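You operate a simulated robot arm through the tools that you are given. There is no shell and no other tool.

You are at the controls of a simulated robot arm. One attempt, no reset.

## Task
Seat the yellow board in the grey carrier and cover its blue block.
Fine: shut both clips, set the orange square cover over the block, swing the tall orange lever over the board.

Only the result counts: the job must be done as asked and must still hold three seconds after the hand-in. Knocking over, shifting, dropping, spilling or breaking anything else fails it. Lids that push on must go on centred and level and be pressed home; caps that screw on are set level and turned clockwise until they are tight.

## Robot
A 7-joint arm with a two-finger parallel gripper, fixed in place. Base frame: the origin is at the foot of the arm, x ahead of it, y to its left, z up. Readings come in mm, degrees, newtons and seconds.
With the tool pointing down near the work surface it reaches from about 420 to 920 mm from the base axis. Its first joint turns from -143.0 to 143.0 degrees. Payload 3 kg.
The TCP is the grasp point between the finger pads, 30 mm short of the fingertips. In the tool frame z runs along the fingers and y along their closing line. Largest opening 94 mm; finger width 28, thickness 10; the body of the gripper, 50 by 96 mm, starts 55 mm behind the TCP.
Orientation is told as [roll, pitch, yaw] about the base's x, y, z axes, in that order, counted from this pose: with the fingers straight down and closing along the base's y, the tool's x points along the base's -x, its y along +y and its z along -z.

## Interface
- The arm moves only by the tool jog_arm. Its argument "moves" is a list that holds one entry, the list of rows, each a list of 6 numbers: the shift along the tool's x, y, z in units of 25 mm (1.0 is 25 mm), then the turn, a rotation vector about the tool's x, y, z in units of 5 degrees (1.0 is 5 degrees). In form: [[[dx, dy, dz, ax, ay, az], ...]]. A call has 1 to 20 rows; each row shifts and turns the commanded pose from where the row before left it, along the tool's axes as they then stand. "grip" is the gripper command, from -1 (shut) to 1 (fully open), values between in proportion, set as the call begins (left out, the last holds). A call with a number of a shift or a turn outside -1 to 1 is refused whole. Each row takes 0.2 s and may step no farther than 50 mm and 8.6 degrees from the row before; otherwise, or with a gripper value out of range, the whole call is refused. A pose out of reach is approached as far as the arm can. The call stops where the force on the tool passes 80 N (or 10 N more than at its start, if that is more) or the arm is blocked; 0.2 s more then pass. Each finger travels about 72 mm/s and halts on what it meets, pressing with about 21 N; the grip force reading is that of the motor and also rises with nothing between the fingers. The clock runs only during rows and for 0.2 s after the last one: add rows that do not move to give the fingers time. The reply holds the time, the measured pose of the TCP, the force on the tool along the base axes, the opening and the grip force, in the units named above and with some noise, with the torque about the TCP (base axes, N m) and any sound that the robot's microphone picked up, and new pictures: "show" is both (left out), scene, wrist or none.
- Cameras (640 x 400 px; columns grow to the right, rows downward): "scene" is fixed at [221.4, -651.5, 1561.8]; the picture's right is [0.84, -0.54, 0.00], its down [-0.28, -0.44, -0.86] and it looks along [0.46, 0.72, -0.52] (base axes); focal length 363 px, centre (320, 200). "wrist" rides on the gripper at [76, 14, -103] in the tool frame; the picture's right is [-0.18, 0.98, 0.00], its down [-0.75, -0.14, -0.64] and it looks along [-0.63, -0.12, 0.77] (tool axes); focal length 243 px, centre (320, 200). There is no depth. A picture from a camera that has moved, and an enlarged one, comes with that camera's place and axes in the base frame and with its lens.
- close_up(camera, box): a new picture of the part [left, top, right, bottom] of that camera's present view, enlarged. It takes no simulated time.
- close_job(): hands the job in; it is judged then, once.

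Nothing tells you positions but the pictures and the camera data. Unless the task says otherwise, let go and move clear before handing in.

The tools are called after "Emit:" as a command line: name --argument value ..., lists and objects as JSON in quotes. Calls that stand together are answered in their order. jog_arm: Moves the arm, as the interface text tells. Its arguments: {"type":"object","properties":{"moves":{"type":"array","items":{"type":"array","items":{"type":"array","items":{"type":"number"}}}},"grip":{"type":"number"},"show":{"type":"string","enum":["both","scene","wrist","none"]}},"required":["moves"]} The other tools are called the same way: close_up (camera, box) takes an enlarged picture of a part of a camera's view; close_job () hands the job in.

At the start:

```text
time_s: 0.0
tool_pos: [634.0, -140.1, 1190.9]
tcp_rot: [0.0, 0.1, 0.0]
force: [0.8, 0.1, 0.4]
ft_torque: [0.01, 0.02, -0.03]
width: 94.3
grasp_force: 0.0
```

scene: 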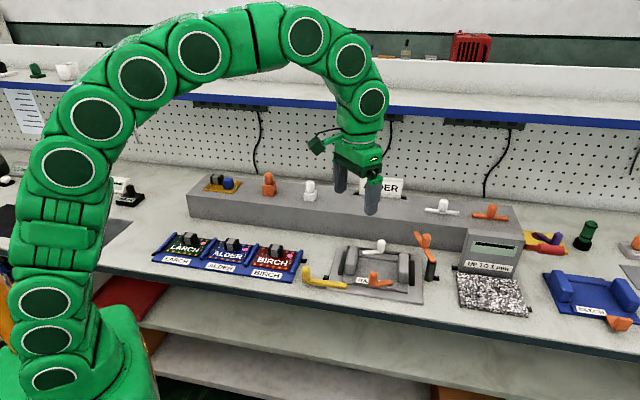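
wrist: 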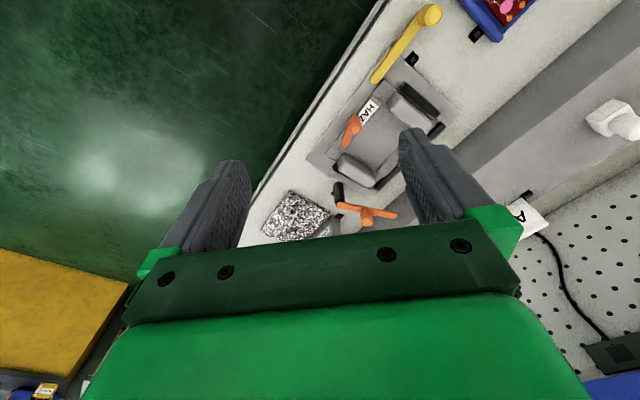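

I see a workbench with labelled boards, a grey carrier in the middle, a shelf with several parts and a blue carrier at right. I'll take close-ups first to identify the pieces.

Emit:
close_up --camera "scene" --box '[290, 210, 450, 310]'

Emit:
close_up --camera "scene" --box '[140, 160, 330, 280]'

Emit:
close_up --camera "scene" --box '[400, 180, 640, 330]'

Emit:
close_up --camera "wrist" --box '[240, 0, 480, 240]'

Emit:
close_up --camera "scene" --box '[0, 40, 160, 240]'

```text
4.00 times, centred on (370, 260) of scene
camera zoom: at [221.4, -651.5, 1561.8], right [0.84, -0.54, 0.0], down [-0.28, -0.44, -0.86], along [0.46, 0.72, -0.52], focal length 1451 px, centre (120, -40)
```

zoom: 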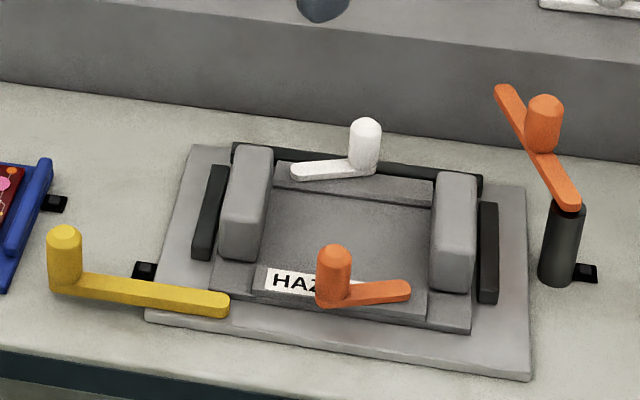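

```text
3.33 times, centred on (235, 220) of scene
camera zoom: at [221.4, -651.5, 1561.8], right [0.84, -0.54, 0.0], down [-0.28, -0.44, -0.86], along [0.46, 0.72, -0.52], focal length 1209 px, centre (603, 133)
```

zoom: 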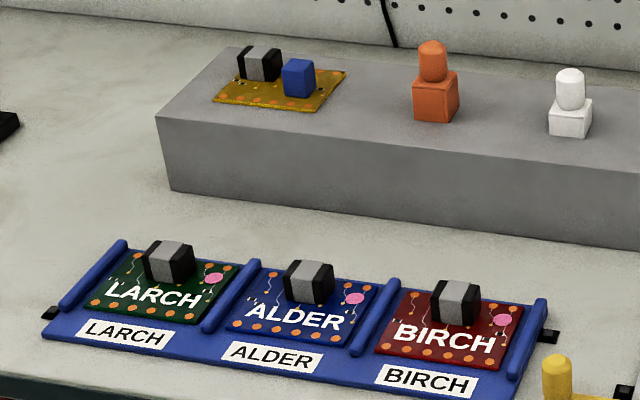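

```text
2.67 times, centred on (520, 255) of scene
camera zoom: at [221.4, -651.5, 1561.8], right [0.84, -0.54, 0.0], down [-0.28, -0.44, -0.86], along [0.46, 0.72, -0.52], focal length 967 px, centre (-213, 53)
```

zoom: 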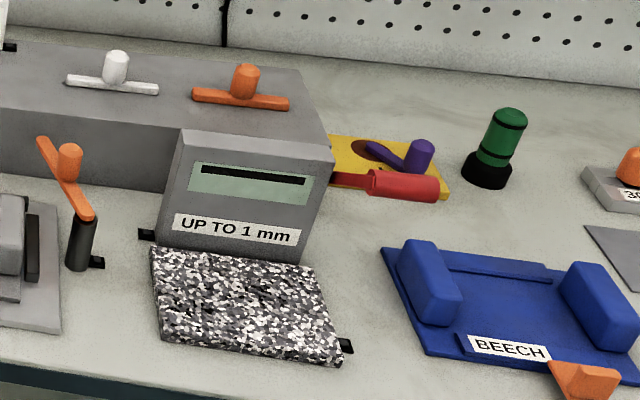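

```text
1.67 times, centred on (360, 120) of wrist
camera zoom: at [558.1, -125.1, 1294.0], right [0.18, 0.98, 0.0], down [0.75, -0.14, 0.64], along [0.63, -0.12, -0.77], focal length 404 px, centre (253, 333)
```

zoom: 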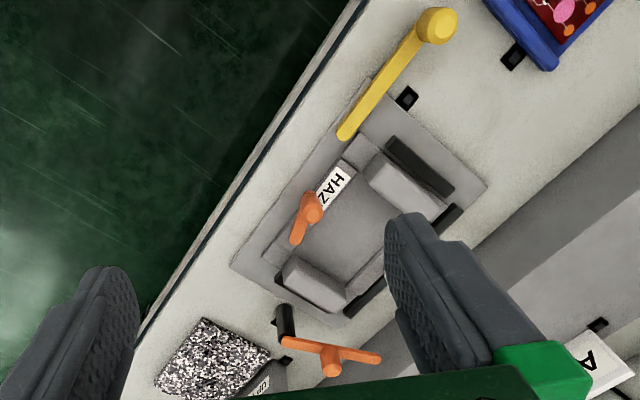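

```text
2.00 times, centred on (80, 140) of scene
camera zoom: at [221.4, -651.5, 1561.8], right [0.84, -0.54, 0.0], down [-0.28, -0.44, -0.86], along [0.46, 0.72, -0.52], focal length 725 px, centre (800, 320)
```

zoom: 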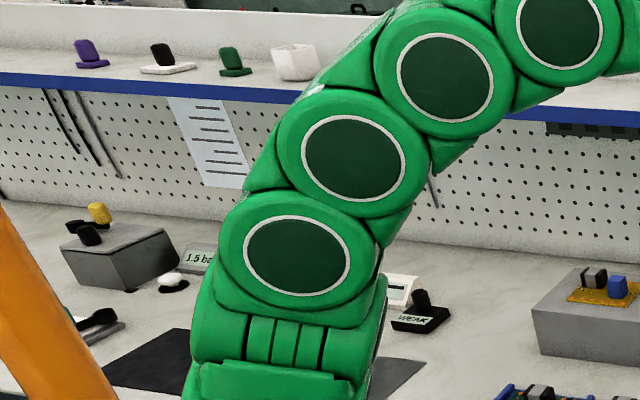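

The yellow board sits at the left of the raised grey ledge, with the orange square cover next to it. The grey carrier with the white and orange clips is in front, and the bench is turned about 45° to the base. I'll turn the tool by 45° and lower it for a better wrist view of the carrier.

Emit:
jog_arm --moves '[[[0, 0, 0.7, 0, 0, -1], [0, 0, 0.7, 0, 0, -1], [0, 0, 0.7, 0, 0, -1], [0, 0, 0.7, 0, 0, -1], [0, 0, 0.7, 0, 0, -1], [0, 0, 0.7, 0, 0, -1], [0, 0, 0.7, 0, 0, -1], [0, 0, 0.7, 0, 0, -1], [0, 0, 0.7, 0, 0, -1], [0, 0, 0, 0, 0, 0]]]' --grip 1

```text
time_s: 2.2
tool_pos: [633.6, -138.6, 1033.1]
tcp_rot: [-0.1, 0.0, 45.1]
force: [0.5, 0.9, -0.1]
ft_torque: [0.03, 0.01, 0.03]
width: 93.9
grasp_force: 0.0
camera wrist: at [569.3, -182.9, 1136.2], right [-0.57, 0.82, 0.0], down [0.63, 0.43, 0.64], along [0.53, 0.36, -0.77], focal length 243 px, centre (320, 200)
```

scene: 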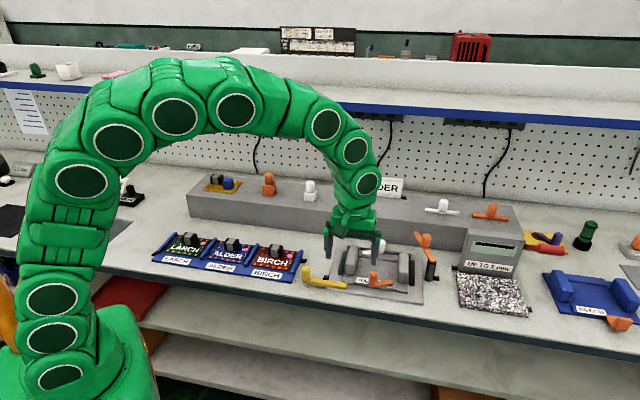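
wrist: 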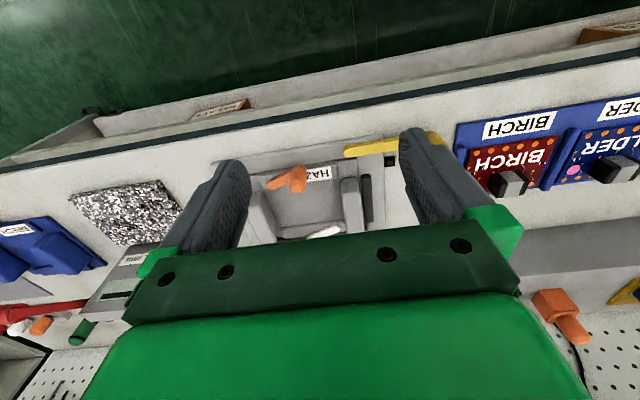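

The wrist picture is upside down relative to the bench, with near things at the top. I'll zoom in on the carrier there.

Emit:
close_up --camera "wrist" --box '[230, 120, 430, 245]'

Emit:
close_up --camera "wrist" --box '[440, 80, 640, 205]'

Emit:
close_up --camera "scene" --box '[390, 220, 450, 290]'

Emit:
close_up --camera "scene" --box '[190, 160, 350, 230]'

```text
3.20 times, centred on (330, 182) of wrist
camera zoom: at [569.3, -182.9, 1136.2], right [-0.57, 0.82, 0.0], down [0.63, 0.43, 0.64], along [0.53, 0.36, -0.77], focal length 776 px, centre (288, 256)
```

zoom: 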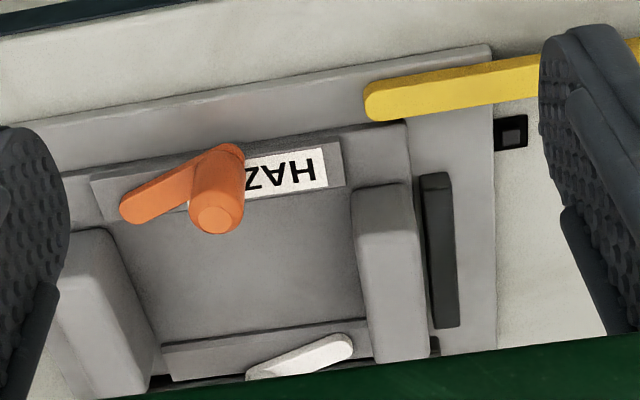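

```text
3.20 times, centred on (540, 142) of wrist
camera zoom: at [569.3, -182.9, 1136.2], right [-0.57, 0.82, 0.0], down [0.63, 0.43, 0.64], along [0.53, 0.36, -0.77], focal length 776 px, centre (-384, 384)
```

zoom: 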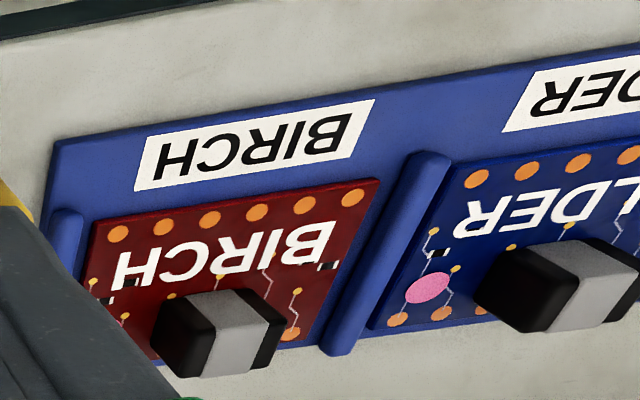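

```text
5.71 times, centred on (420, 255) of scene
camera zoom: at [221.4, -651.5, 1561.8], right [0.84, -0.54, 0.0], down [-0.28, -0.44, -0.86], along [0.46, 0.72, -0.52], focal length 2073 px, centre (-251, -114)
```

zoom: 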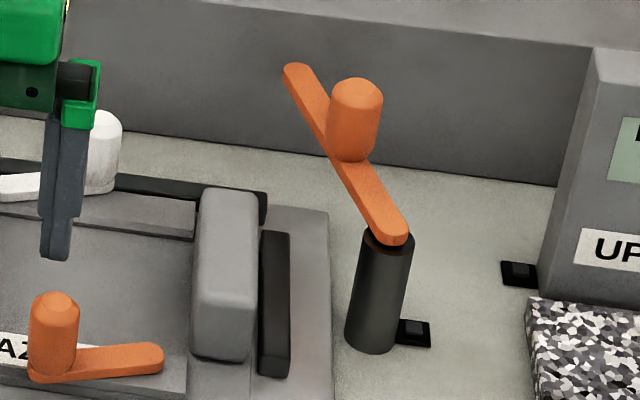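

```text
4.00 times, centred on (270, 195) of scene
camera zoom: at [221.4, -651.5, 1561.8], right [0.84, -0.54, 0.0], down [-0.28, -0.44, -0.86], along [0.46, 0.72, -0.52], focal length 1451 px, centre (520, 220)
```

zoom: 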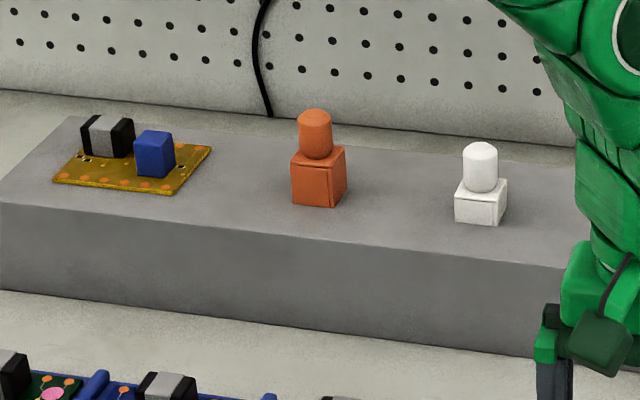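

The carrier top looks to be at roughly z≈800. I'll move out over it to get a steep close view of the clips.

Emit:
jog_arm --moves '[[[-0.909, -0.353, 0.274, 0, 0, 0], [-0.909, -0.353, 0.274, 0, 0, 0], [-0.909, -0.353, 0.274, 0, 0, 0], [-0.909, -0.353, 0.274, 0, 0, 0], [-0.909, -0.353, 0.274, 0, 0, 0], [-0.909, -0.353, 0.274, 0, 0, 0], [-0.909, -0.353, 0.274, 0, 0, 0], [0, 0, 0, 0, 0, 0]]]' --show "both"

```text
time_s: 4.0
tool_pos: [789.7, -70.9, 984.5]
tcp_rot: [-0.1, 0.0, 45.0]
force: [0.4, -0.9, 0.1]
ft_torque: [0.01, 0.01, 0.01]
width: 94.2
grasp_force: 0.0
camera wrist: at [726.0, -114.1, 1087.2], right [-0.56, 0.83, 0.0], down [0.63, 0.43, 0.64], along [0.53, 0.36, -0.77], focal length 243 px, centre (320, 200)
```

scene: 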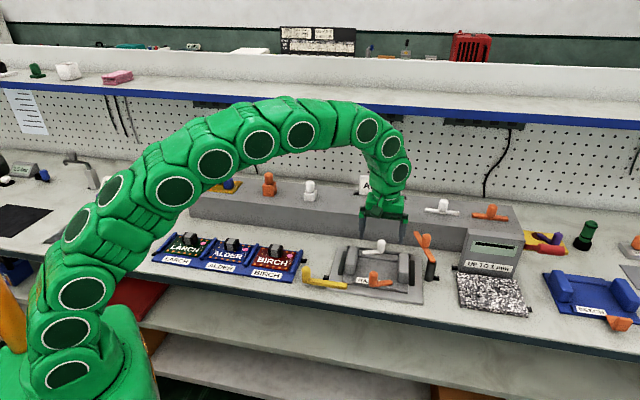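
wrist: 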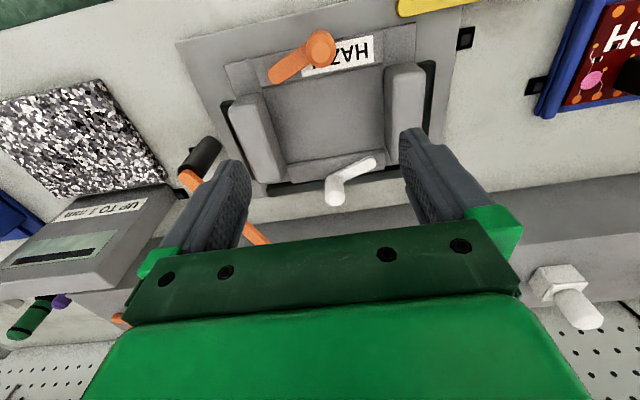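

Emit:
close_up --camera "wrist" --box '[200, 0, 480, 215]'

Emit:
close_up --camera "wrist" --box '[160, 120, 280, 250]'

Emit:
close_up --camera "scene" --box '[330, 225, 450, 300]'

Emit:
close_up --camera "scene" --box '[200, 160, 330, 220]'

```text
1.86 times, centred on (340, 108) of wrist
camera zoom: at [726.0, -114.1, 1087.2], right [-0.56, 0.83, 0.0], down [0.63, 0.43, 0.64], along [0.53, 0.36, -0.77], focal length 451 px, centre (283, 372)
```

zoom: 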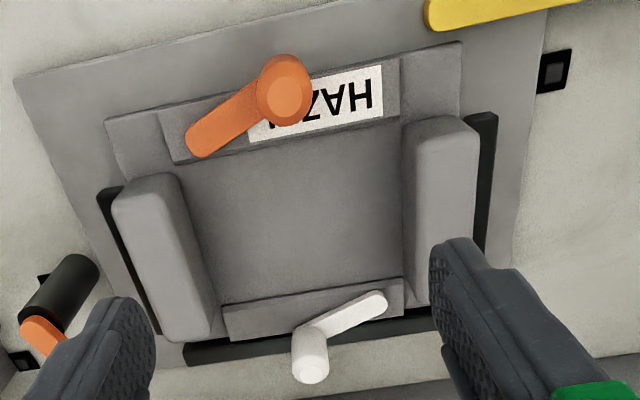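

```text
3.08 times, centred on (220, 185) of wrist
camera zoom: at [726.0, -114.1, 1087.2], right [-0.56, 0.83, 0.0], down [0.63, 0.43, 0.64], along [0.53, 0.36, -0.77], focal length 746 px, centre (628, 246)
```

zoom: 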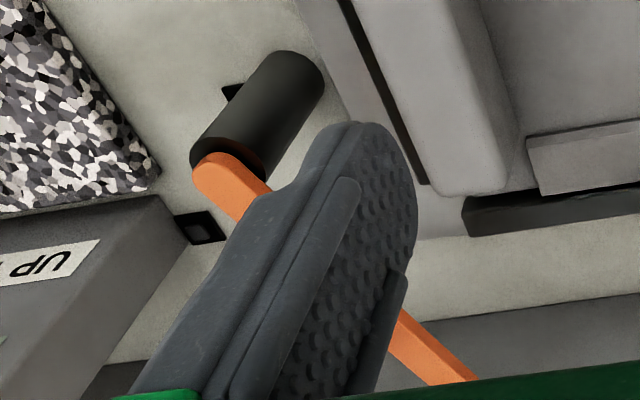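

```text
5.33 times, centred on (390, 262) of scene
camera zoom: at [221.4, -651.5, 1561.8], right [0.84, -0.54, 0.0], down [-0.28, -0.44, -0.86], along [0.46, 0.72, -0.52], focal length 1934 px, centre (-53, -133)
```

zoom: 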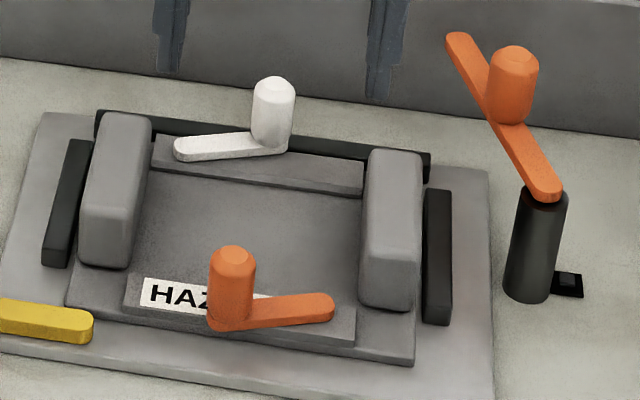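

```text
4.92 times, centred on (265, 190) of scene
camera zoom: at [221.4, -651.5, 1561.8], right [0.84, -0.54, 0.0], down [-0.28, -0.44, -0.86], along [0.46, 0.72, -0.52], focal length 1786 px, centre (591, 249)
```

zoom: 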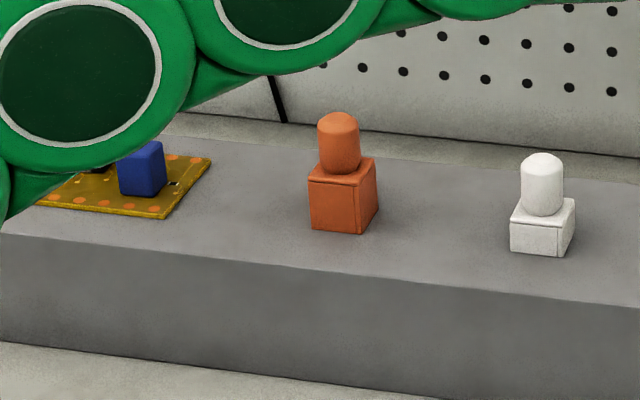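

Table is at about z≈800 and the ledge top about z≈900. The bench is rotated exactly 45°, and the carrier recess looks about 120 by 100 mm. Next I'll travel over to the yellow board on the ledge for a close view.

Emit:
jog_arm --moves '[[[-0.447, 0.988, -0.2, 0, 0, 0], [-0.447, 0.988, -0.2, 0, 0, 0], [-0.447, 0.988, -0.2, 0, 0, 0], [-0.447, 0.988, -0.2, 0, 0, 0], [-0.447, 0.988, -0.2, 0, 0, 0], [-0.447, 0.988, -0.2, 0, 0, 0], [-0.447, 0.988, -0.2, 0, 0, 0], [-0.447, 0.988, -0.2, 0, 0, 0], [-0.447, 0.988, -0.2, 0, 0, 0], [-0.447, 0.988, -0.2, 0, 0, 0], [-0.447, 0.988, -0.2, 0, 0, 0], [-0.447, 0.988, -0.2, 0, 0, 0]]]' --show "none"

Emit:
jog_arm --moves '[[[-0.447, 0.988, 0, 0, 0, 0], [-0.447, 0.988, 0, 0, 0, 0], [-0.447, 0.988, 0, 0, 0, 0], [-0.447, 0.988, 0, 0, 0, 0], [-0.447, 0.988, 0, 0, 0, 0], [-0.447, 0.988, 0, 0, 0, 0], [-0.447, 0.988, 0, 0, 0, 0], [-0.447, 0.988, 0, 0, 0, 0], [-0.447, 0.988, 0, 0, 0, 0], [-0.447, 0.988, 0, 0, 0, 0], [-0.447, 0.988, 0, 0, 0, 0], [-0.447, 0.988, 0, 0, 0, 0], [0, 0, 0, 0, 0, 0]]]' --show "both"

```text
time_s: 6.6
tool_pos: [675.4, 235.4, 1044.3]
tcp_rot: [-0.1, -0.1, 45.0]
force: [0.2, 0.5, -0.2]
ft_torque: [0.03, 0.0, 0.03]
width: 94.0
grasp_force: 0.1
```

```text
time_s: 9.4
tool_pos: [560.0, 540.1, 1045.8]
tcp_rot: [0.0, -0.1, 45.0]
force: [-0.1, 0.5, -0.3]
ft_torque: [0.03, 0.02, 0.02]
width: 94.0
grasp_force: 0.2
camera wrist: at [496.3, 496.2, 1149.3], right [-0.56, 0.83, 0.0], down [0.63, 0.43, 0.64], along [0.53, 0.36, -0.77], focal length 243 px, centre (320, 200)
```

scene: 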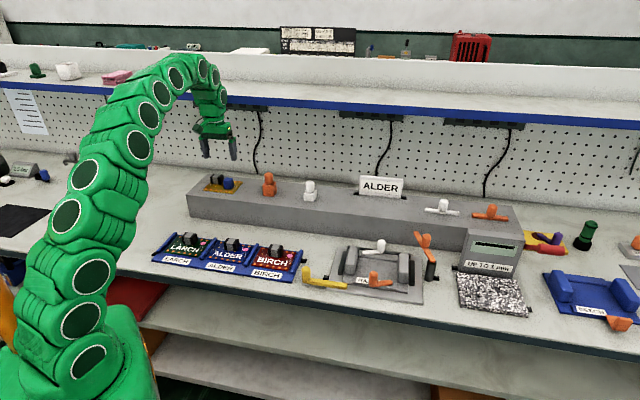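
wrist: 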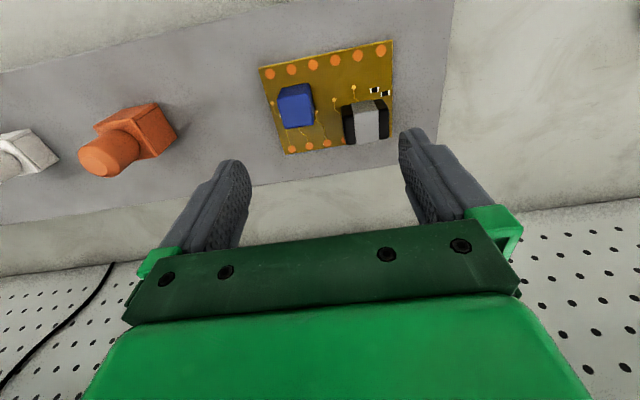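

Emit:
close_up --camera "wrist" --box '[230, 20, 430, 170]'

Emit:
close_up --camera "scene" --box '[190, 160, 290, 220]'

Emit:
close_up --camera "wrist" --box '[60, 80, 220, 200]'

Emit:
close_up --camera "scene" --box '[340, 165, 520, 230]'

```text
2.67 times, centred on (330, 95) of wrist
camera zoom: at [496.3, 496.2, 1149.3], right [-0.56, 0.83, 0.0], down [0.63, 0.43, 0.64], along [0.53, 0.36, -0.77], focal length 647 px, centre (293, 480)
```

zoom: 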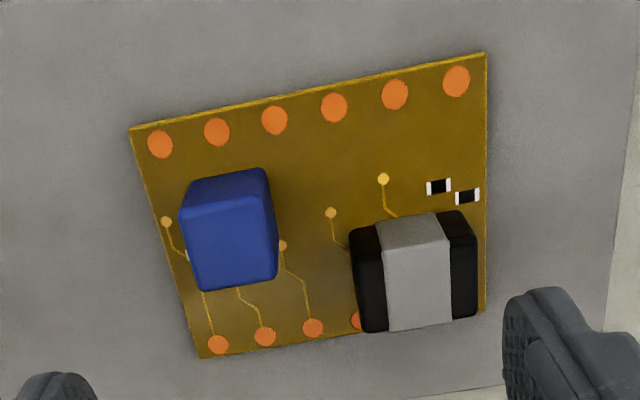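

```text
6.40 times, centred on (240, 190) of scene
camera zoom: at [221.4, -651.5, 1561.8], right [0.84, -0.54, 0.0], down [-0.28, -0.44, -0.86], along [0.46, 0.72, -0.52], focal length 2321 px, centre (832, 264)
```

zoom: 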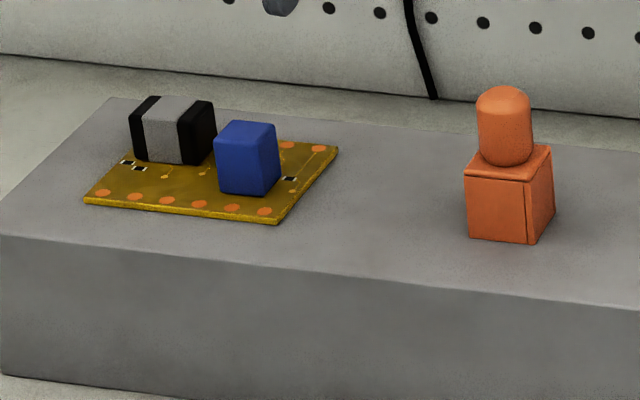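

```text
3.33 times, centred on (140, 140) of wrist
camera zoom: at [496.3, 496.2, 1149.3], right [-0.56, 0.83, 0.0], down [0.63, 0.43, 0.64], along [0.53, 0.36, -0.77], focal length 809 px, centre (920, 400)
```

zoom: 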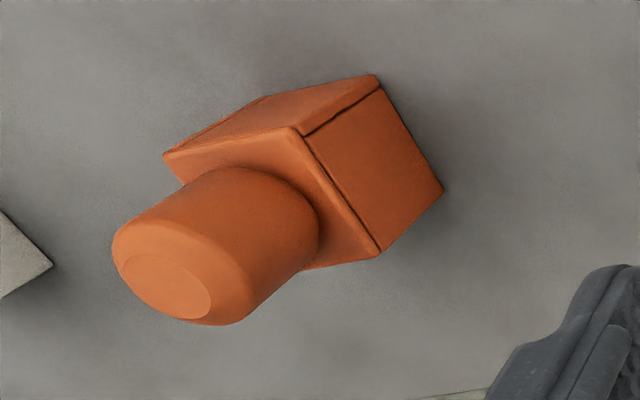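

```text
3.56 times, centred on (430, 198) of scene
camera zoom: at [221.4, -651.5, 1561.8], right [0.84, -0.54, 0.0], down [-0.28, -0.44, -0.86], along [0.46, 0.72, -0.52], focal length 1290 px, centre (-71, 209)
```

zoom: 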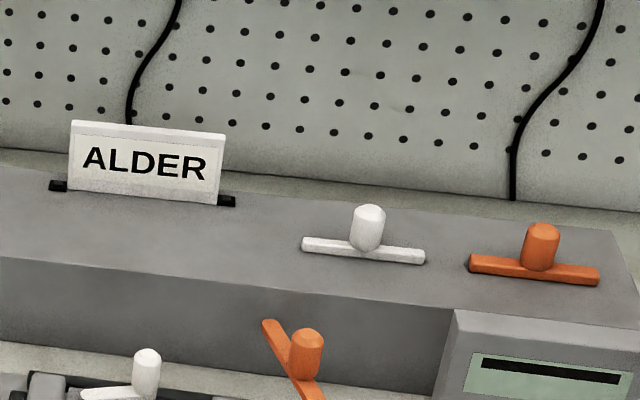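

The yellow board is 120 by 90 mm at about bench coordinates r≈5, d≈786, with its grip block about 40 by 30 mm. The orange cover sits at about r≈196, d≈771. Before picking anything up I'll go back and measure the carrier recess closely with the tool turned 90°.

Emit:
jog_arm --moves '[[[0.383, -0.978, 0, 0, 0, 0], [0.383, -0.978, 0, 0, 0, 0], [0.383, -0.978, 0, 0, 0, 0], [0.383, -0.978, 0, 0, 0, 0], [0.383, -0.978, 0, 0, 0, 0], [0.383, -0.978, 0, 0, 0, 0], [0.383, -0.978, 0, 0, 0, 0], [0.383, -0.978, 0, 0, 0, 0], [0.383, -0.978, 0, 0, 0, 0], [0.383, -0.978, 0, 0, 0, 0], [0.383, -0.978, 0, 0, 0, 0], [0.383, -0.978, 0, 0, 0, 0], [0.383, -0.978, 0, 0, 0, 0], [0.383, -0.978, 0, 0, 0, 0], [0.383, -0.978, 0, 0, 0, 0], [0.383, -0.978, 0, 0, 0, 0], [0.383, -0.978, 0, 0, 0, 0], [0.383, -0.978, 0, 0, 0, 0], [0.383, -0.978, 0, 0, 0, 0], [0.383, -0.978, 0, 0, 0, 0]]]' --show "none"

Emit:
jog_arm --moves '[[[0.383, -0.978, 0, 0, 0, 0], [0.383, -0.978, 0, 0, 0, 0], [0.383, -0.978, 0, 0, 0, 0], [0.383, -0.978, 0, 0, 0, 0], [0, 0, 0, 0, 0, 0]]]' --show "none"

Emit:
jog_arm --moves '[[[0, 0, 0.17, 0, 0, 1], [0, 0, 0.17, 0, 0, 1], [0, 0, 0.17, 0, 0, 1], [0, 0, 0.17, 0, 0, 1], [0, 0, 0.17, 0, 0, 1], [0, 0, 0.17, 0, 0, 1], [0, 0, 0.17, 0, 0, 1], [0, 0, 0.17, 0, 0, 1], [0, 0, 0.17, 0, 0, 1], [0, 0, 0.17, 0, 0, 1], [0, 0, 0.17, 0, 0, 1], [0, 0, 0.17, 0, 0, 1], [0, 0, 0.17, 0, 0, 1], [0, 0, 0.17, 0, 0, 1], [0, 0, 0.17, 0, 0, 1], [0, 0, 0.17, 0, 0, 1], [0, 0, 0.17, 0, 0, 1], [0, 0, 0.17, 0, 0, 1], [0, 0, 0, 0, 0, 0]]]' --show "both"

```text
time_s: 13.6
tool_pos: [769.6, 58.1, 1045.1]
tcp_rot: [0.0, 0.0, 45.0]
force: [0.5, 0.1, 0.7]
ft_torque: [0.02, 0.02, -0.01]
width: 93.7
grasp_force: 0.1
```

```text
time_s: 14.8
tool_pos: [811.5, -38.3, 1043.2]
tcp_rot: [0.0, 0.1, 45.0]
force: [-0.1, -0.3, -0.4]
ft_torque: [0.0, 0.02, 0.01]
width: 94.1
grasp_force: 0.0
```

```text
time_s: 18.8
tool_pos: [812.4, -38.0, 969.9]
tcp_rot: [0.0, -0.1, -45.1]
force: [0.3, 0.2, -0.3]
ft_torque: [0.0, 0.01, -0.03]
width: 94.0
grasp_force: 0.0
camera wrist: at [768.3, 25.6, 1072.5], right [0.83, 0.56, 0.0], down [0.43, -0.63, 0.64], along [0.36, -0.53, -0.77], focal length 243 px, centre (320, 200)
```

scene: 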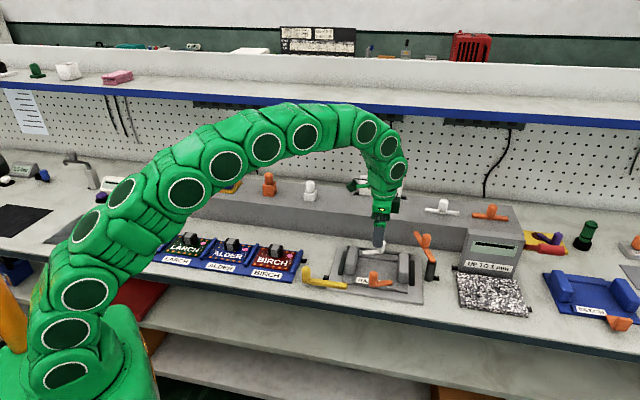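
wrist: 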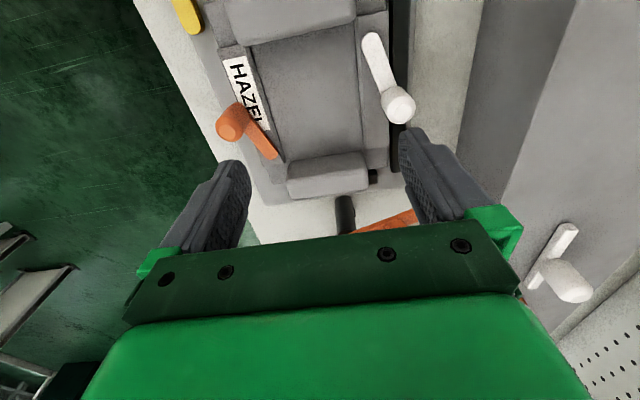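

Emit:
close_up --camera "wrist" --box '[180, 0, 440, 162]'

Emit:
close_up --camera "wrist" --box '[205, 80, 325, 180]'

Emit:
close_up --camera "wrist" --box '[330, 20, 450, 140]'

Emit:
close_up --camera "wrist" --box '[300, 150, 440, 250]'

```text
2.46 times, centred on (310, 81) of wrist
camera zoom: at [768.3, 25.6, 1072.5], right [0.83, 0.56, 0.0], down [0.43, -0.63, 0.64], along [0.36, -0.53, -0.77], focal length 597 px, centre (345, 493)
```

zoom: 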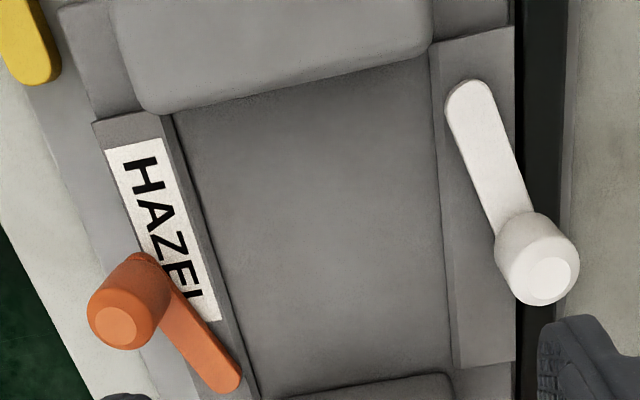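

```text
4.00 times, centred on (265, 130) of wrist
camera zoom: at [768.3, 25.6, 1072.5], right [0.83, 0.56, 0.0], down [0.43, -0.63, 0.64], along [0.36, -0.53, -0.77], focal length 970 px, centre (540, 480)
```

zoom: 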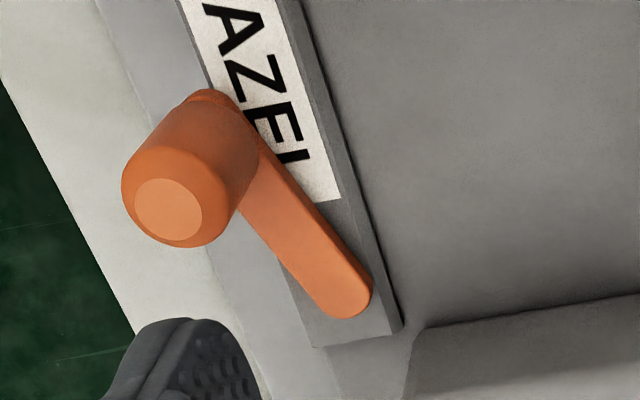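

```text
3.33 times, centred on (390, 80) of wrist
camera zoom: at [768.3, 25.6, 1072.5], right [0.83, 0.56, 0.0], down [0.43, -0.63, 0.64], along [0.36, -0.53, -0.77], focal length 809 px, centre (87, 600)
```

zoom: 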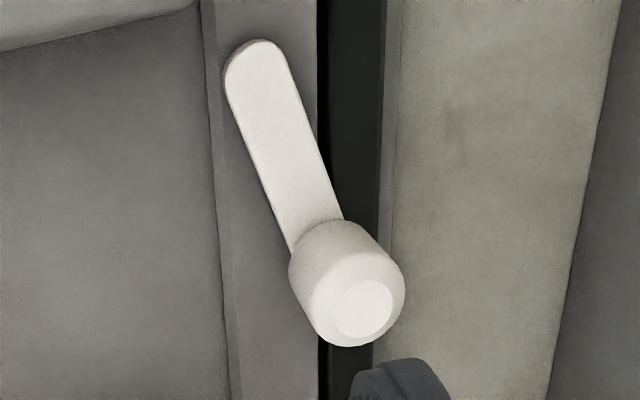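

```text
4.00 times, centred on (370, 200) of wrist
camera zoom: at [768.3, 25.6, 1072.5], right [0.83, 0.56, 0.0], down [0.43, -0.63, 0.64], along [0.36, -0.53, -0.77], focal length 970 px, centre (120, 200)
```

zoom: 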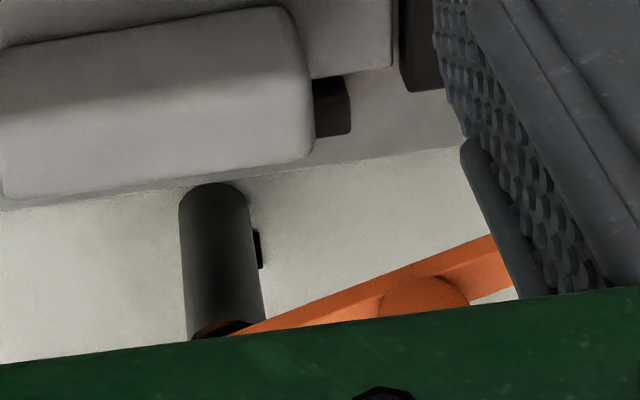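

I can see the clip pivots now: white turns at the left end of the back bar and orange at the right end of the front bar, with both knobs swung outward (open). I'll zoom further to get the pocket dimensions.

Emit:
close_up --camera "wrist" --box '[240, 60, 304, 100]'

Emit:
close_up --camera "wrist" --box '[340, 80, 404, 120]'

Emit:
close_up --camera "wrist" --box '[260, 140, 388, 220]'

Emit:
close_up --camera "wrist" --box '[200, 0, 328, 80]'

```text
10.00 times, centred on (272, 80) of wrist
camera zoom: at [768.3, 25.6, 1072.5], right [0.83, 0.56, 0.0], down [0.43, -0.63, 0.64], along [0.36, -0.53, -0.77], focal length 2426 px, centre (800, 1400)
```

zoom: 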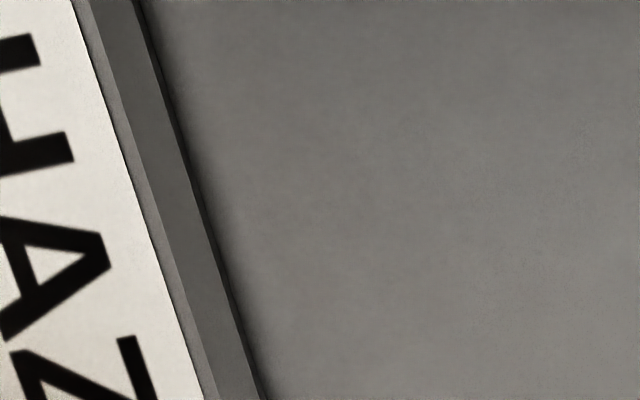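

```text
10.00 times, centred on (372, 100) of wrist
camera zoom: at [768.3, 25.6, 1072.5], right [0.83, 0.56, 0.0], down [0.43, -0.63, 0.64], along [0.36, -0.53, -0.77], focal length 2426 px, centre (-200, 1200)
```

zoom: 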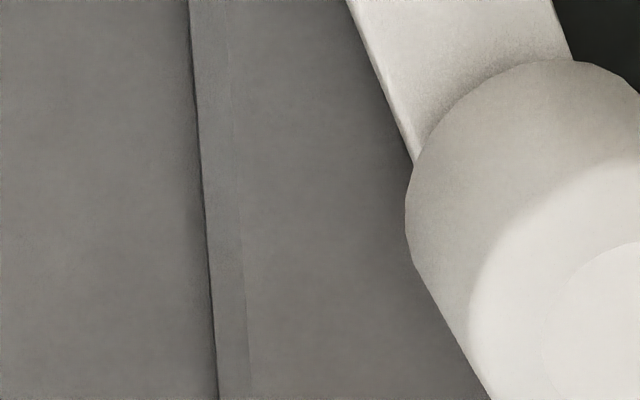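

```text
5.00 times, centred on (324, 180) of wrist
camera zoom: at [768.3, 25.6, 1072.5], right [0.83, 0.56, 0.0], down [0.43, -0.63, 0.64], along [0.36, -0.53, -0.77], focal length 1213 px, centre (300, 300)
```

zoom: 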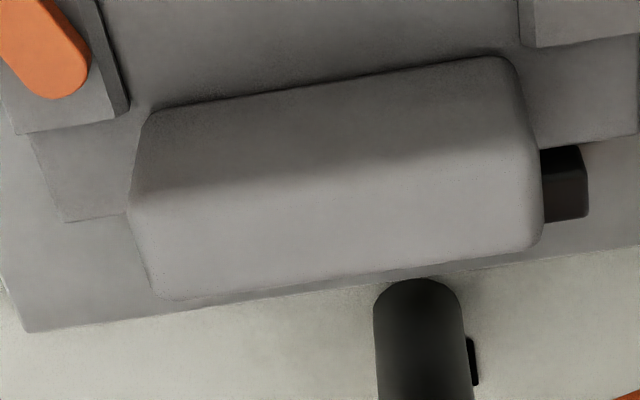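

```text
5.00 times, centred on (264, 40) of wrist
camera zoom: at [768.3, 25.6, 1072.5], right [0.83, 0.56, 0.0], down [0.43, -0.63, 0.64], along [0.36, -0.53, -0.77], focal length 1213 px, centre (600, 1000)
```

zoom: 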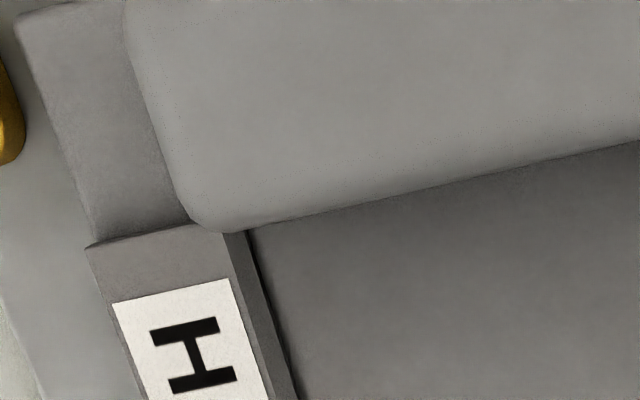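

I'll rotate back to 45° here to see both side rails from between them and settle the pocket width.

Emit:
jog_arm --moves '[[[0, 0, 0, 0, 0, -1], [0, 0, 0, 0, 0, -1], [0, 0, 0, 0, 0, -1], [0, 0, 0, 0, 0, -1], [0, 0, 0, 0, 0, -1], [0, 0, 0, 0, 0, -1], [0, 0, 0, 0, 0, -1], [0, 0, 0, 0, 0, -1], [0, 0, 0, 0, 0, -1], [0, 0, 0, 0, 0, -1], [0, 0, 0, 0, 0, -1], [0, 0, 0, 0, 0, -1], [0, 0, 0, 0, 0, -1], [0, 0, 0, 0, 0, -1], [0, 0, 0, 0, 0, -1], [0, 0, 0, 0, 0, -1], [0, 0, 0, 0, 0, -1], [0, 0, 0, 0, 0, -1], [1, 0, 0, 0, 0, 0], [0, 0, 0, 0, 0, 0]]]' --show "wrist"

Emit:
close_up --camera "wrist" --box '[200, 0, 450, 156]'

Emit:
close_up --camera "wrist" --box '[350, 20, 478, 100]'

Emit:
close_up --camera "wrist" --box '[200, 30, 328, 110]'

```text
time_s: 23.0
tool_pos: [795.7, -56.6, 969.3]
tcp_rot: [0.0, 0.1, 45.1]
force: [-0.2, -0.1, 0.1]
ft_torque: [-0.01, -0.01, -0.01]
width: 93.8
grasp_force: 0.0
camera wrist: at [731.4, -99.8, 1072.5], right [-0.57, 0.82, 0.0], down [0.63, 0.43, 0.64], along [0.53, 0.36, -0.77], focal length 243 px, centre (320, 200)
```

wrist: 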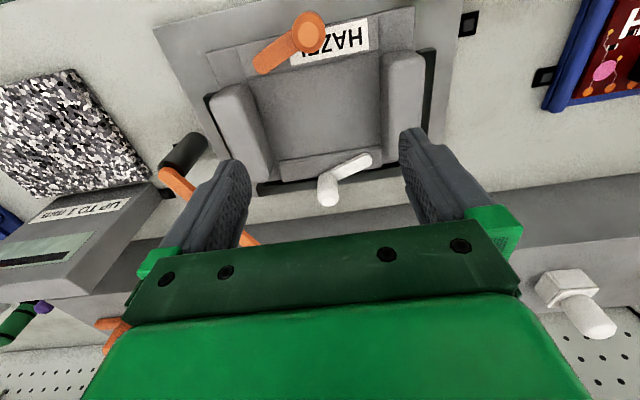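

```text
2.56 times, centred on (325, 78) of wrist
camera zoom: at [731.4, -99.8, 1072.5], right [-0.57, 0.82, 0.0], down [0.63, 0.43, 0.64], along [0.53, 0.36, -0.77], focal length 621 px, centre (307, 512)
```

zoom: 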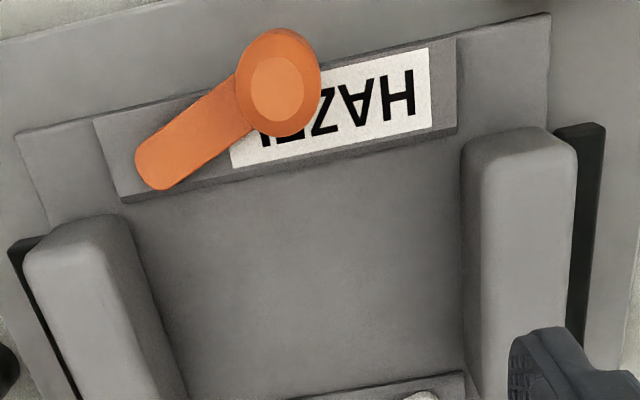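

```text
5.00 times, centred on (414, 60) of wrist
camera zoom: at [731.4, -99.8, 1072.5], right [-0.57, 0.82, 0.0], down [0.63, 0.43, 0.64], along [0.53, 0.36, -0.77], focal length 1213 px, centre (-150, 900)
```

zoom: 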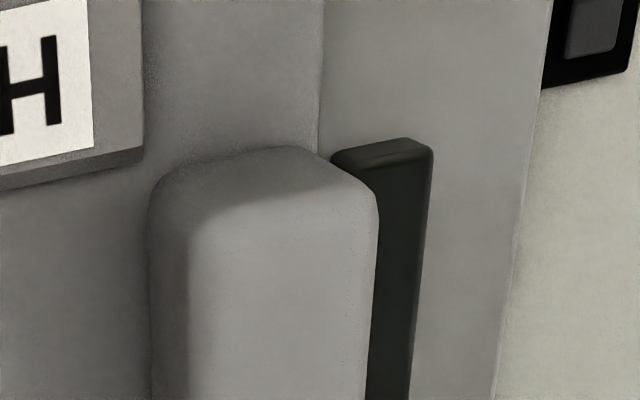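

```text
5.00 times, centred on (264, 70) of wrist
camera zoom: at [731.4, -99.8, 1072.5], right [-0.57, 0.82, 0.0], down [0.63, 0.43, 0.64], along [0.53, 0.36, -0.77], focal length 1213 px, centre (600, 850)
```

zoom: 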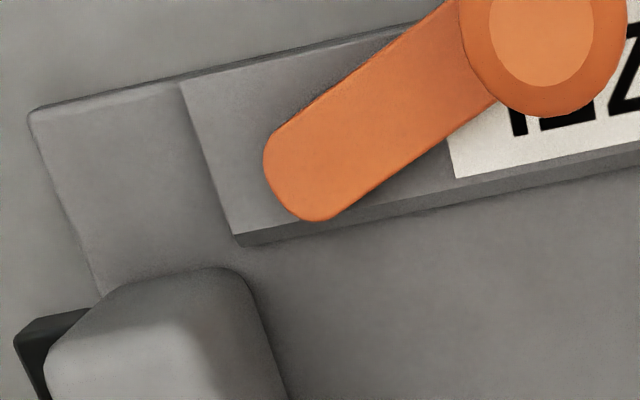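

The pocket floor is at about z≈819 with bevelled edges, centred near r≈605, d≈540, so it's a slightly loose fit for the 120×90 board. Now I'll return to the board, raise the arm, and turn the tool to grip its block front to back.

Emit:
jog_arm --moves '[[[-0.4283, 0.9665, -0.2, 0, 0, 0], [-0.4283, 0.9665, -0.2, 0, 0, 0], [-0.4283, 0.9665, -0.2, 0, 0, 0], [-0.4283, 0.9665, -0.2, 0, 0, 0], [-0.4283, 0.9665, -0.2, 0, 0, 0], [-0.4283, 0.9665, -0.2, 0, 0, 0], [-0.4283, 0.9665, -0.2, 0, 0, 0], [-0.4283, 0.9665, -0.2, 0, 0, 0], [-0.4283, 0.9665, -0.2, 0, 0, 0], [-0.4283, 0.9665, -0.2, 0, 0, 0], [-0.4283, 0.9665, -0.2, 0, 0, 0], [-0.4283, 0.9665, -0.2, 0, 0, 0], [-0.4283, 0.9665, -0.2, 0, 0, 0], [-0.4283, 0.9665, -0.2, 0, 0, 0], [-0.4283, 0.9665, -0.2, 0, 0, 0], [-0.4283, 0.9665, 0, 0, 0, 0], [-0.4283, 0.9665, 0, 0, 0, 0], [-0.4283, 0.9665, 0, 0, 0, 0], [-0.4283, 0.9665, 0, 0, 0, 0], [-0.4283, 0.9665, 0, 0, 0, 0]]]' --show "none"

Emit:
jog_arm --moves '[[[-0.4283, 0.9665, 0, 0, 0, 0], [-0.4283, 0.9665, 0, 0, 0, 0], [-0.4283, 0.9665, 0, 0, 0, 0], [-0.4283, 0.9665, 0, 0, 0, 0], [-0.4283, 0.9665, 0, 0, 0, 0], [-0.4283, 0.9665, 0, 0, 0, 0], [0, 0, 0, 0, 0, 0]]]' --show "none"

Emit:
jog_arm --moves '[[[0, 0, 0, 0, 0, 1], [0, 0, 0, 0, 0, 1], [0, 0, 0, 0, 0, 1], [0, 0, 0, 0, 0, 1], [0, 0, 0, 0, 0, 1], [0, 0, 0, 0, 0, 1], [0, 0, 0, 0, 0, 1], [0, 0, 0, 0, 0, 1], [0, 0, 0, 0, 0, 1], [0, 0, 0, 0, 0, 1], [0, 0, 0, 0, 0, 1], [0, 0, 0, 0, 0, 1], [0, 0, 0, 0, 0, 1], [0, 0, 0, 0, 0, 1], [0, 0, 0, 0, 0, 1], [0, 0, 0, 0, 0, 1], [0, 0, 0, 0, 0, 1], [0, 0, 0, 0, 0, 1], [0, 0, 0, 0, 0, 0]]]' --show "both"

```text
time_s: 27.2
tool_pos: [603.2, 436.5, 1044.8]
tcp_rot: [0.1, -0.1, 45.0]
force: [-0.6, -0.1, -0.3]
ft_torque: [-0.01, -0.01, 0.01]
width: 94.0
grasp_force: 0.0
```

```text
time_s: 28.8
tool_pos: [545.0, 586.1, 1045.0]
tcp_rot: [-0.1, 0.0, 44.9]
force: [0.4, -0.1, -0.2]
ft_torque: [0.01, 0.01, -0.04]
width: 93.9
grasp_force: 0.0
```

```text
time_s: 32.8
tool_pos: [545.9, 585.6, 1044.6]
tcp_rot: [0.1, 0.0, -45.0]
force: [0.5, -0.1, -0.4]
ft_torque: [-0.01, -0.01, -0.01]
width: 94.0
grasp_force: 0.0
camera wrist: at [502.3, 649.5, 1147.5], right [0.83, 0.56, 0.0], down [0.43, -0.63, 0.64], along [0.36, -0.53, -0.77], focal length 243 px, centre (320, 200)
```

scene: 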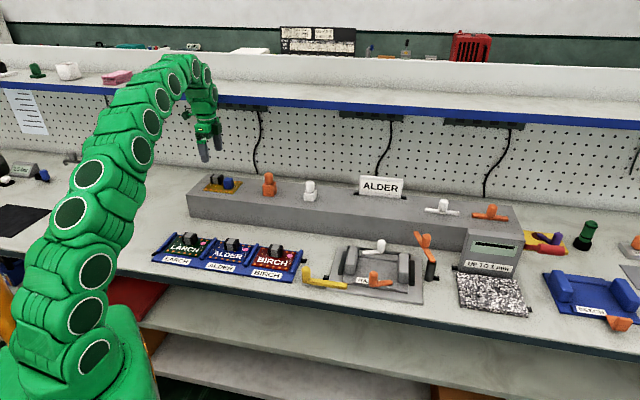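
wrist: 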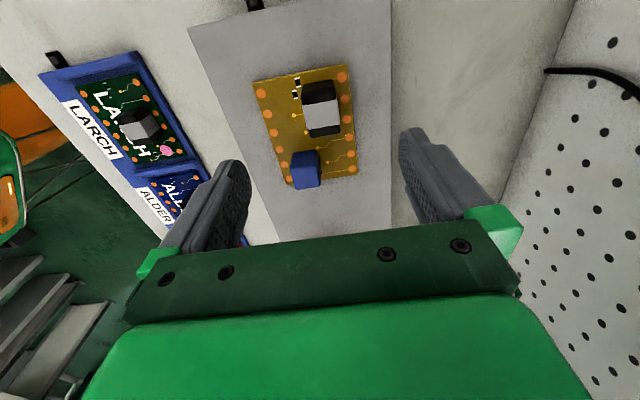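

Emit:
close_up --camera "wrist" --box '[240, 55, 372, 195]'

Emit:
close_up --camera "wrist" --box '[290, 65, 354, 145]'

```text
2.86 times, centred on (306, 125) of wrist
camera zoom: at [502.3, 649.5, 1147.5], right [0.83, 0.56, 0.0], down [0.43, -0.63, 0.64], along [0.36, -0.53, -0.77], focal length 693 px, centre (360, 414)
```

zoom: 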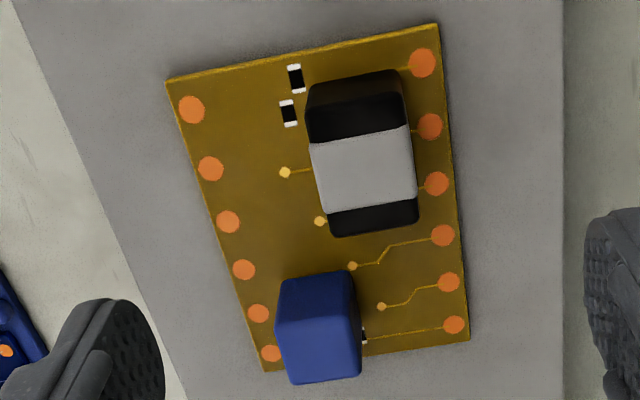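

```text
5.00 times, centred on (322, 105) of wrist
camera zoom: at [502.3, 649.5, 1147.5], right [0.83, 0.56, 0.0], down [0.43, -0.63, 0.64], along [0.36, -0.53, -0.77], focal length 1213 px, centre (310, 675)
```

zoom: 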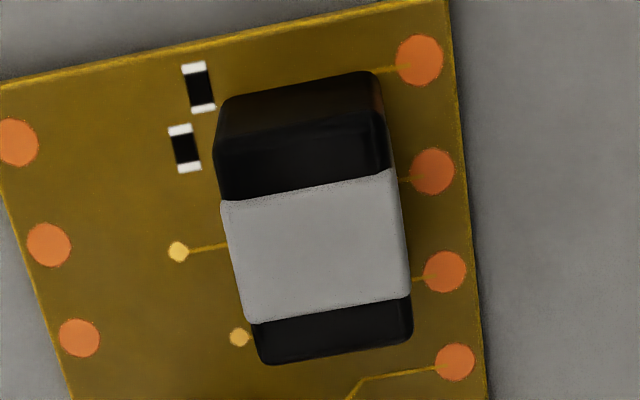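

The board's centre comes out at r≈5, d≈785 from both views, and its grip block is at r≈-24.6, d≈801.5. I'll align over the block, partly close the fingers, and descend.

Emit:
jog_arm --moves '[[[-0.14, 0.056, 0.6, 0, 0, 0], [0, 0, 0.7, 0, 0, 0], [0, 0, 0.7, 0, 0, 0], [0, 0, 0.6, 0, 0, 0], [0, 0, 0.5, 0, 0, 0], [0, 0, 0.4, 0, 0, 0], [0, 0, 0.3, 0, 0, 0], [0, 0, 0, 0, 0, 0]]]' --grip 0.3 --show "both"

Emit:
close_up --camera "wrist" --box '[200, 60, 460, 240]'

Emit:
close_up --camera "scene" --box '[180, 130, 290, 210]'

```text
time_s: 34.6
tool_pos: [550.5, 583.7, 949.2]
tcp_rot: [0.1, 0.0, -45.0]
force: [-0.3, -0.4, -0.3]
ft_torque: [0.0, 0.01, -0.02]
width: 61.4
grasp_force: 0.0
camera wrist: at [506.5, 648.2, 1052.0], right [0.83, 0.56, 0.0], down [0.43, -0.63, 0.64], along [0.36, -0.53, -0.77], focal length 243 px, centre (320, 200)
```

scene: 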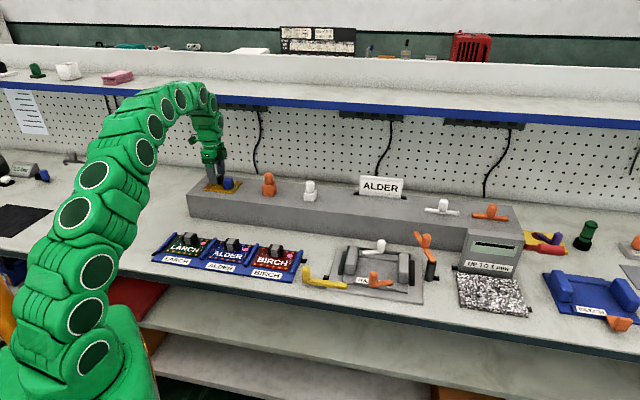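
wrist: 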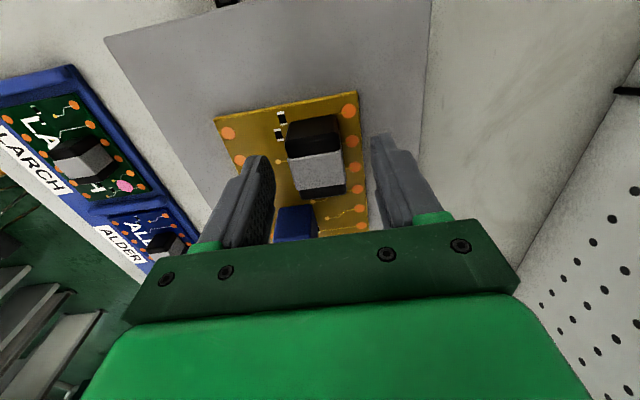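

```text
2.22 times, centred on (330, 150) of wrist
camera zoom: at [506.5, 648.2, 1052.0], right [0.83, 0.56, 0.0], down [0.43, -0.63, 0.64], along [0.36, -0.53, -0.77], focal length 539 px, centre (298, 311)
```

zoom: 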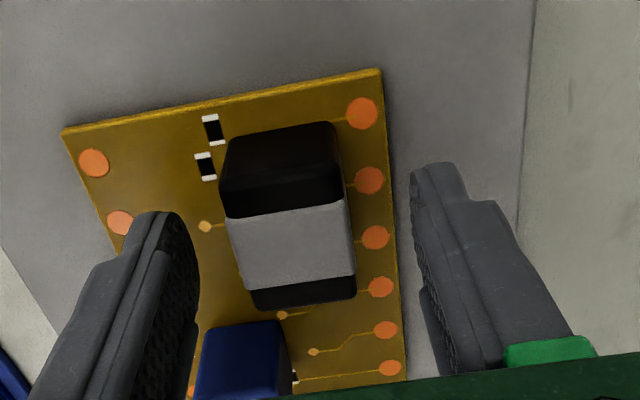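

```text
5.00 times, centred on (235, 170) of scene
camera zoom: at [221.4, -651.5, 1561.8], right [0.84, -0.54, 0.0], down [-0.28, -0.44, -0.86], along [0.46, 0.72, -0.52], focal length 1814 px, centre (745, 350)
```

zoom: 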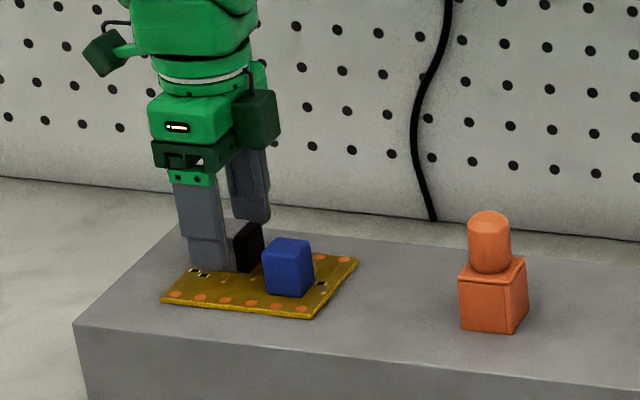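

The fingers straddle the block cleanly. I'll go down to just above the board surface and close.

Emit:
jog_arm --moves '[[[0, 0, 0.25, 0, 0, 0], [0, 0, 0.2, 0, 0, 0], [0, 0, 0, 0, 0, 0]]]' --grip 0.3 --show "scene"

Emit:
close_up --camera "scene" --box '[200, 150, 264, 200]'

```text
time_s: 35.4
tool_pos: [551.2, 584.7, 938.5]
tcp_rot: [0.0, 0.0, -45.0]
force: [-0.5, 0.4, -0.7]
ft_torque: [0.0, -0.04, 0.0]
width: 61.3
grasp_force: 0.1
```

scene: 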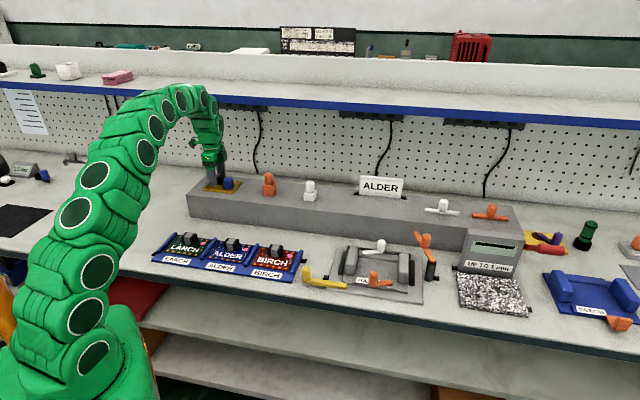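

```text
8.00 times, centred on (232, 175) of scene
camera zoom: at [221.4, -651.5, 1561.8], right [0.84, -0.54, 0.0], down [-0.28, -0.44, -0.86], along [0.46, 0.72, -0.52], focal length 2902 px, centre (1024, 400)
```

zoom: 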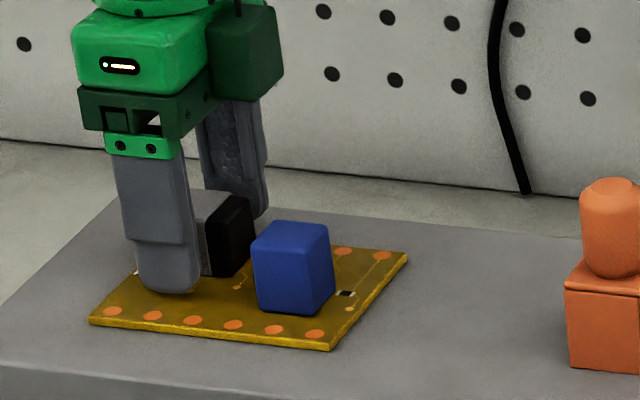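

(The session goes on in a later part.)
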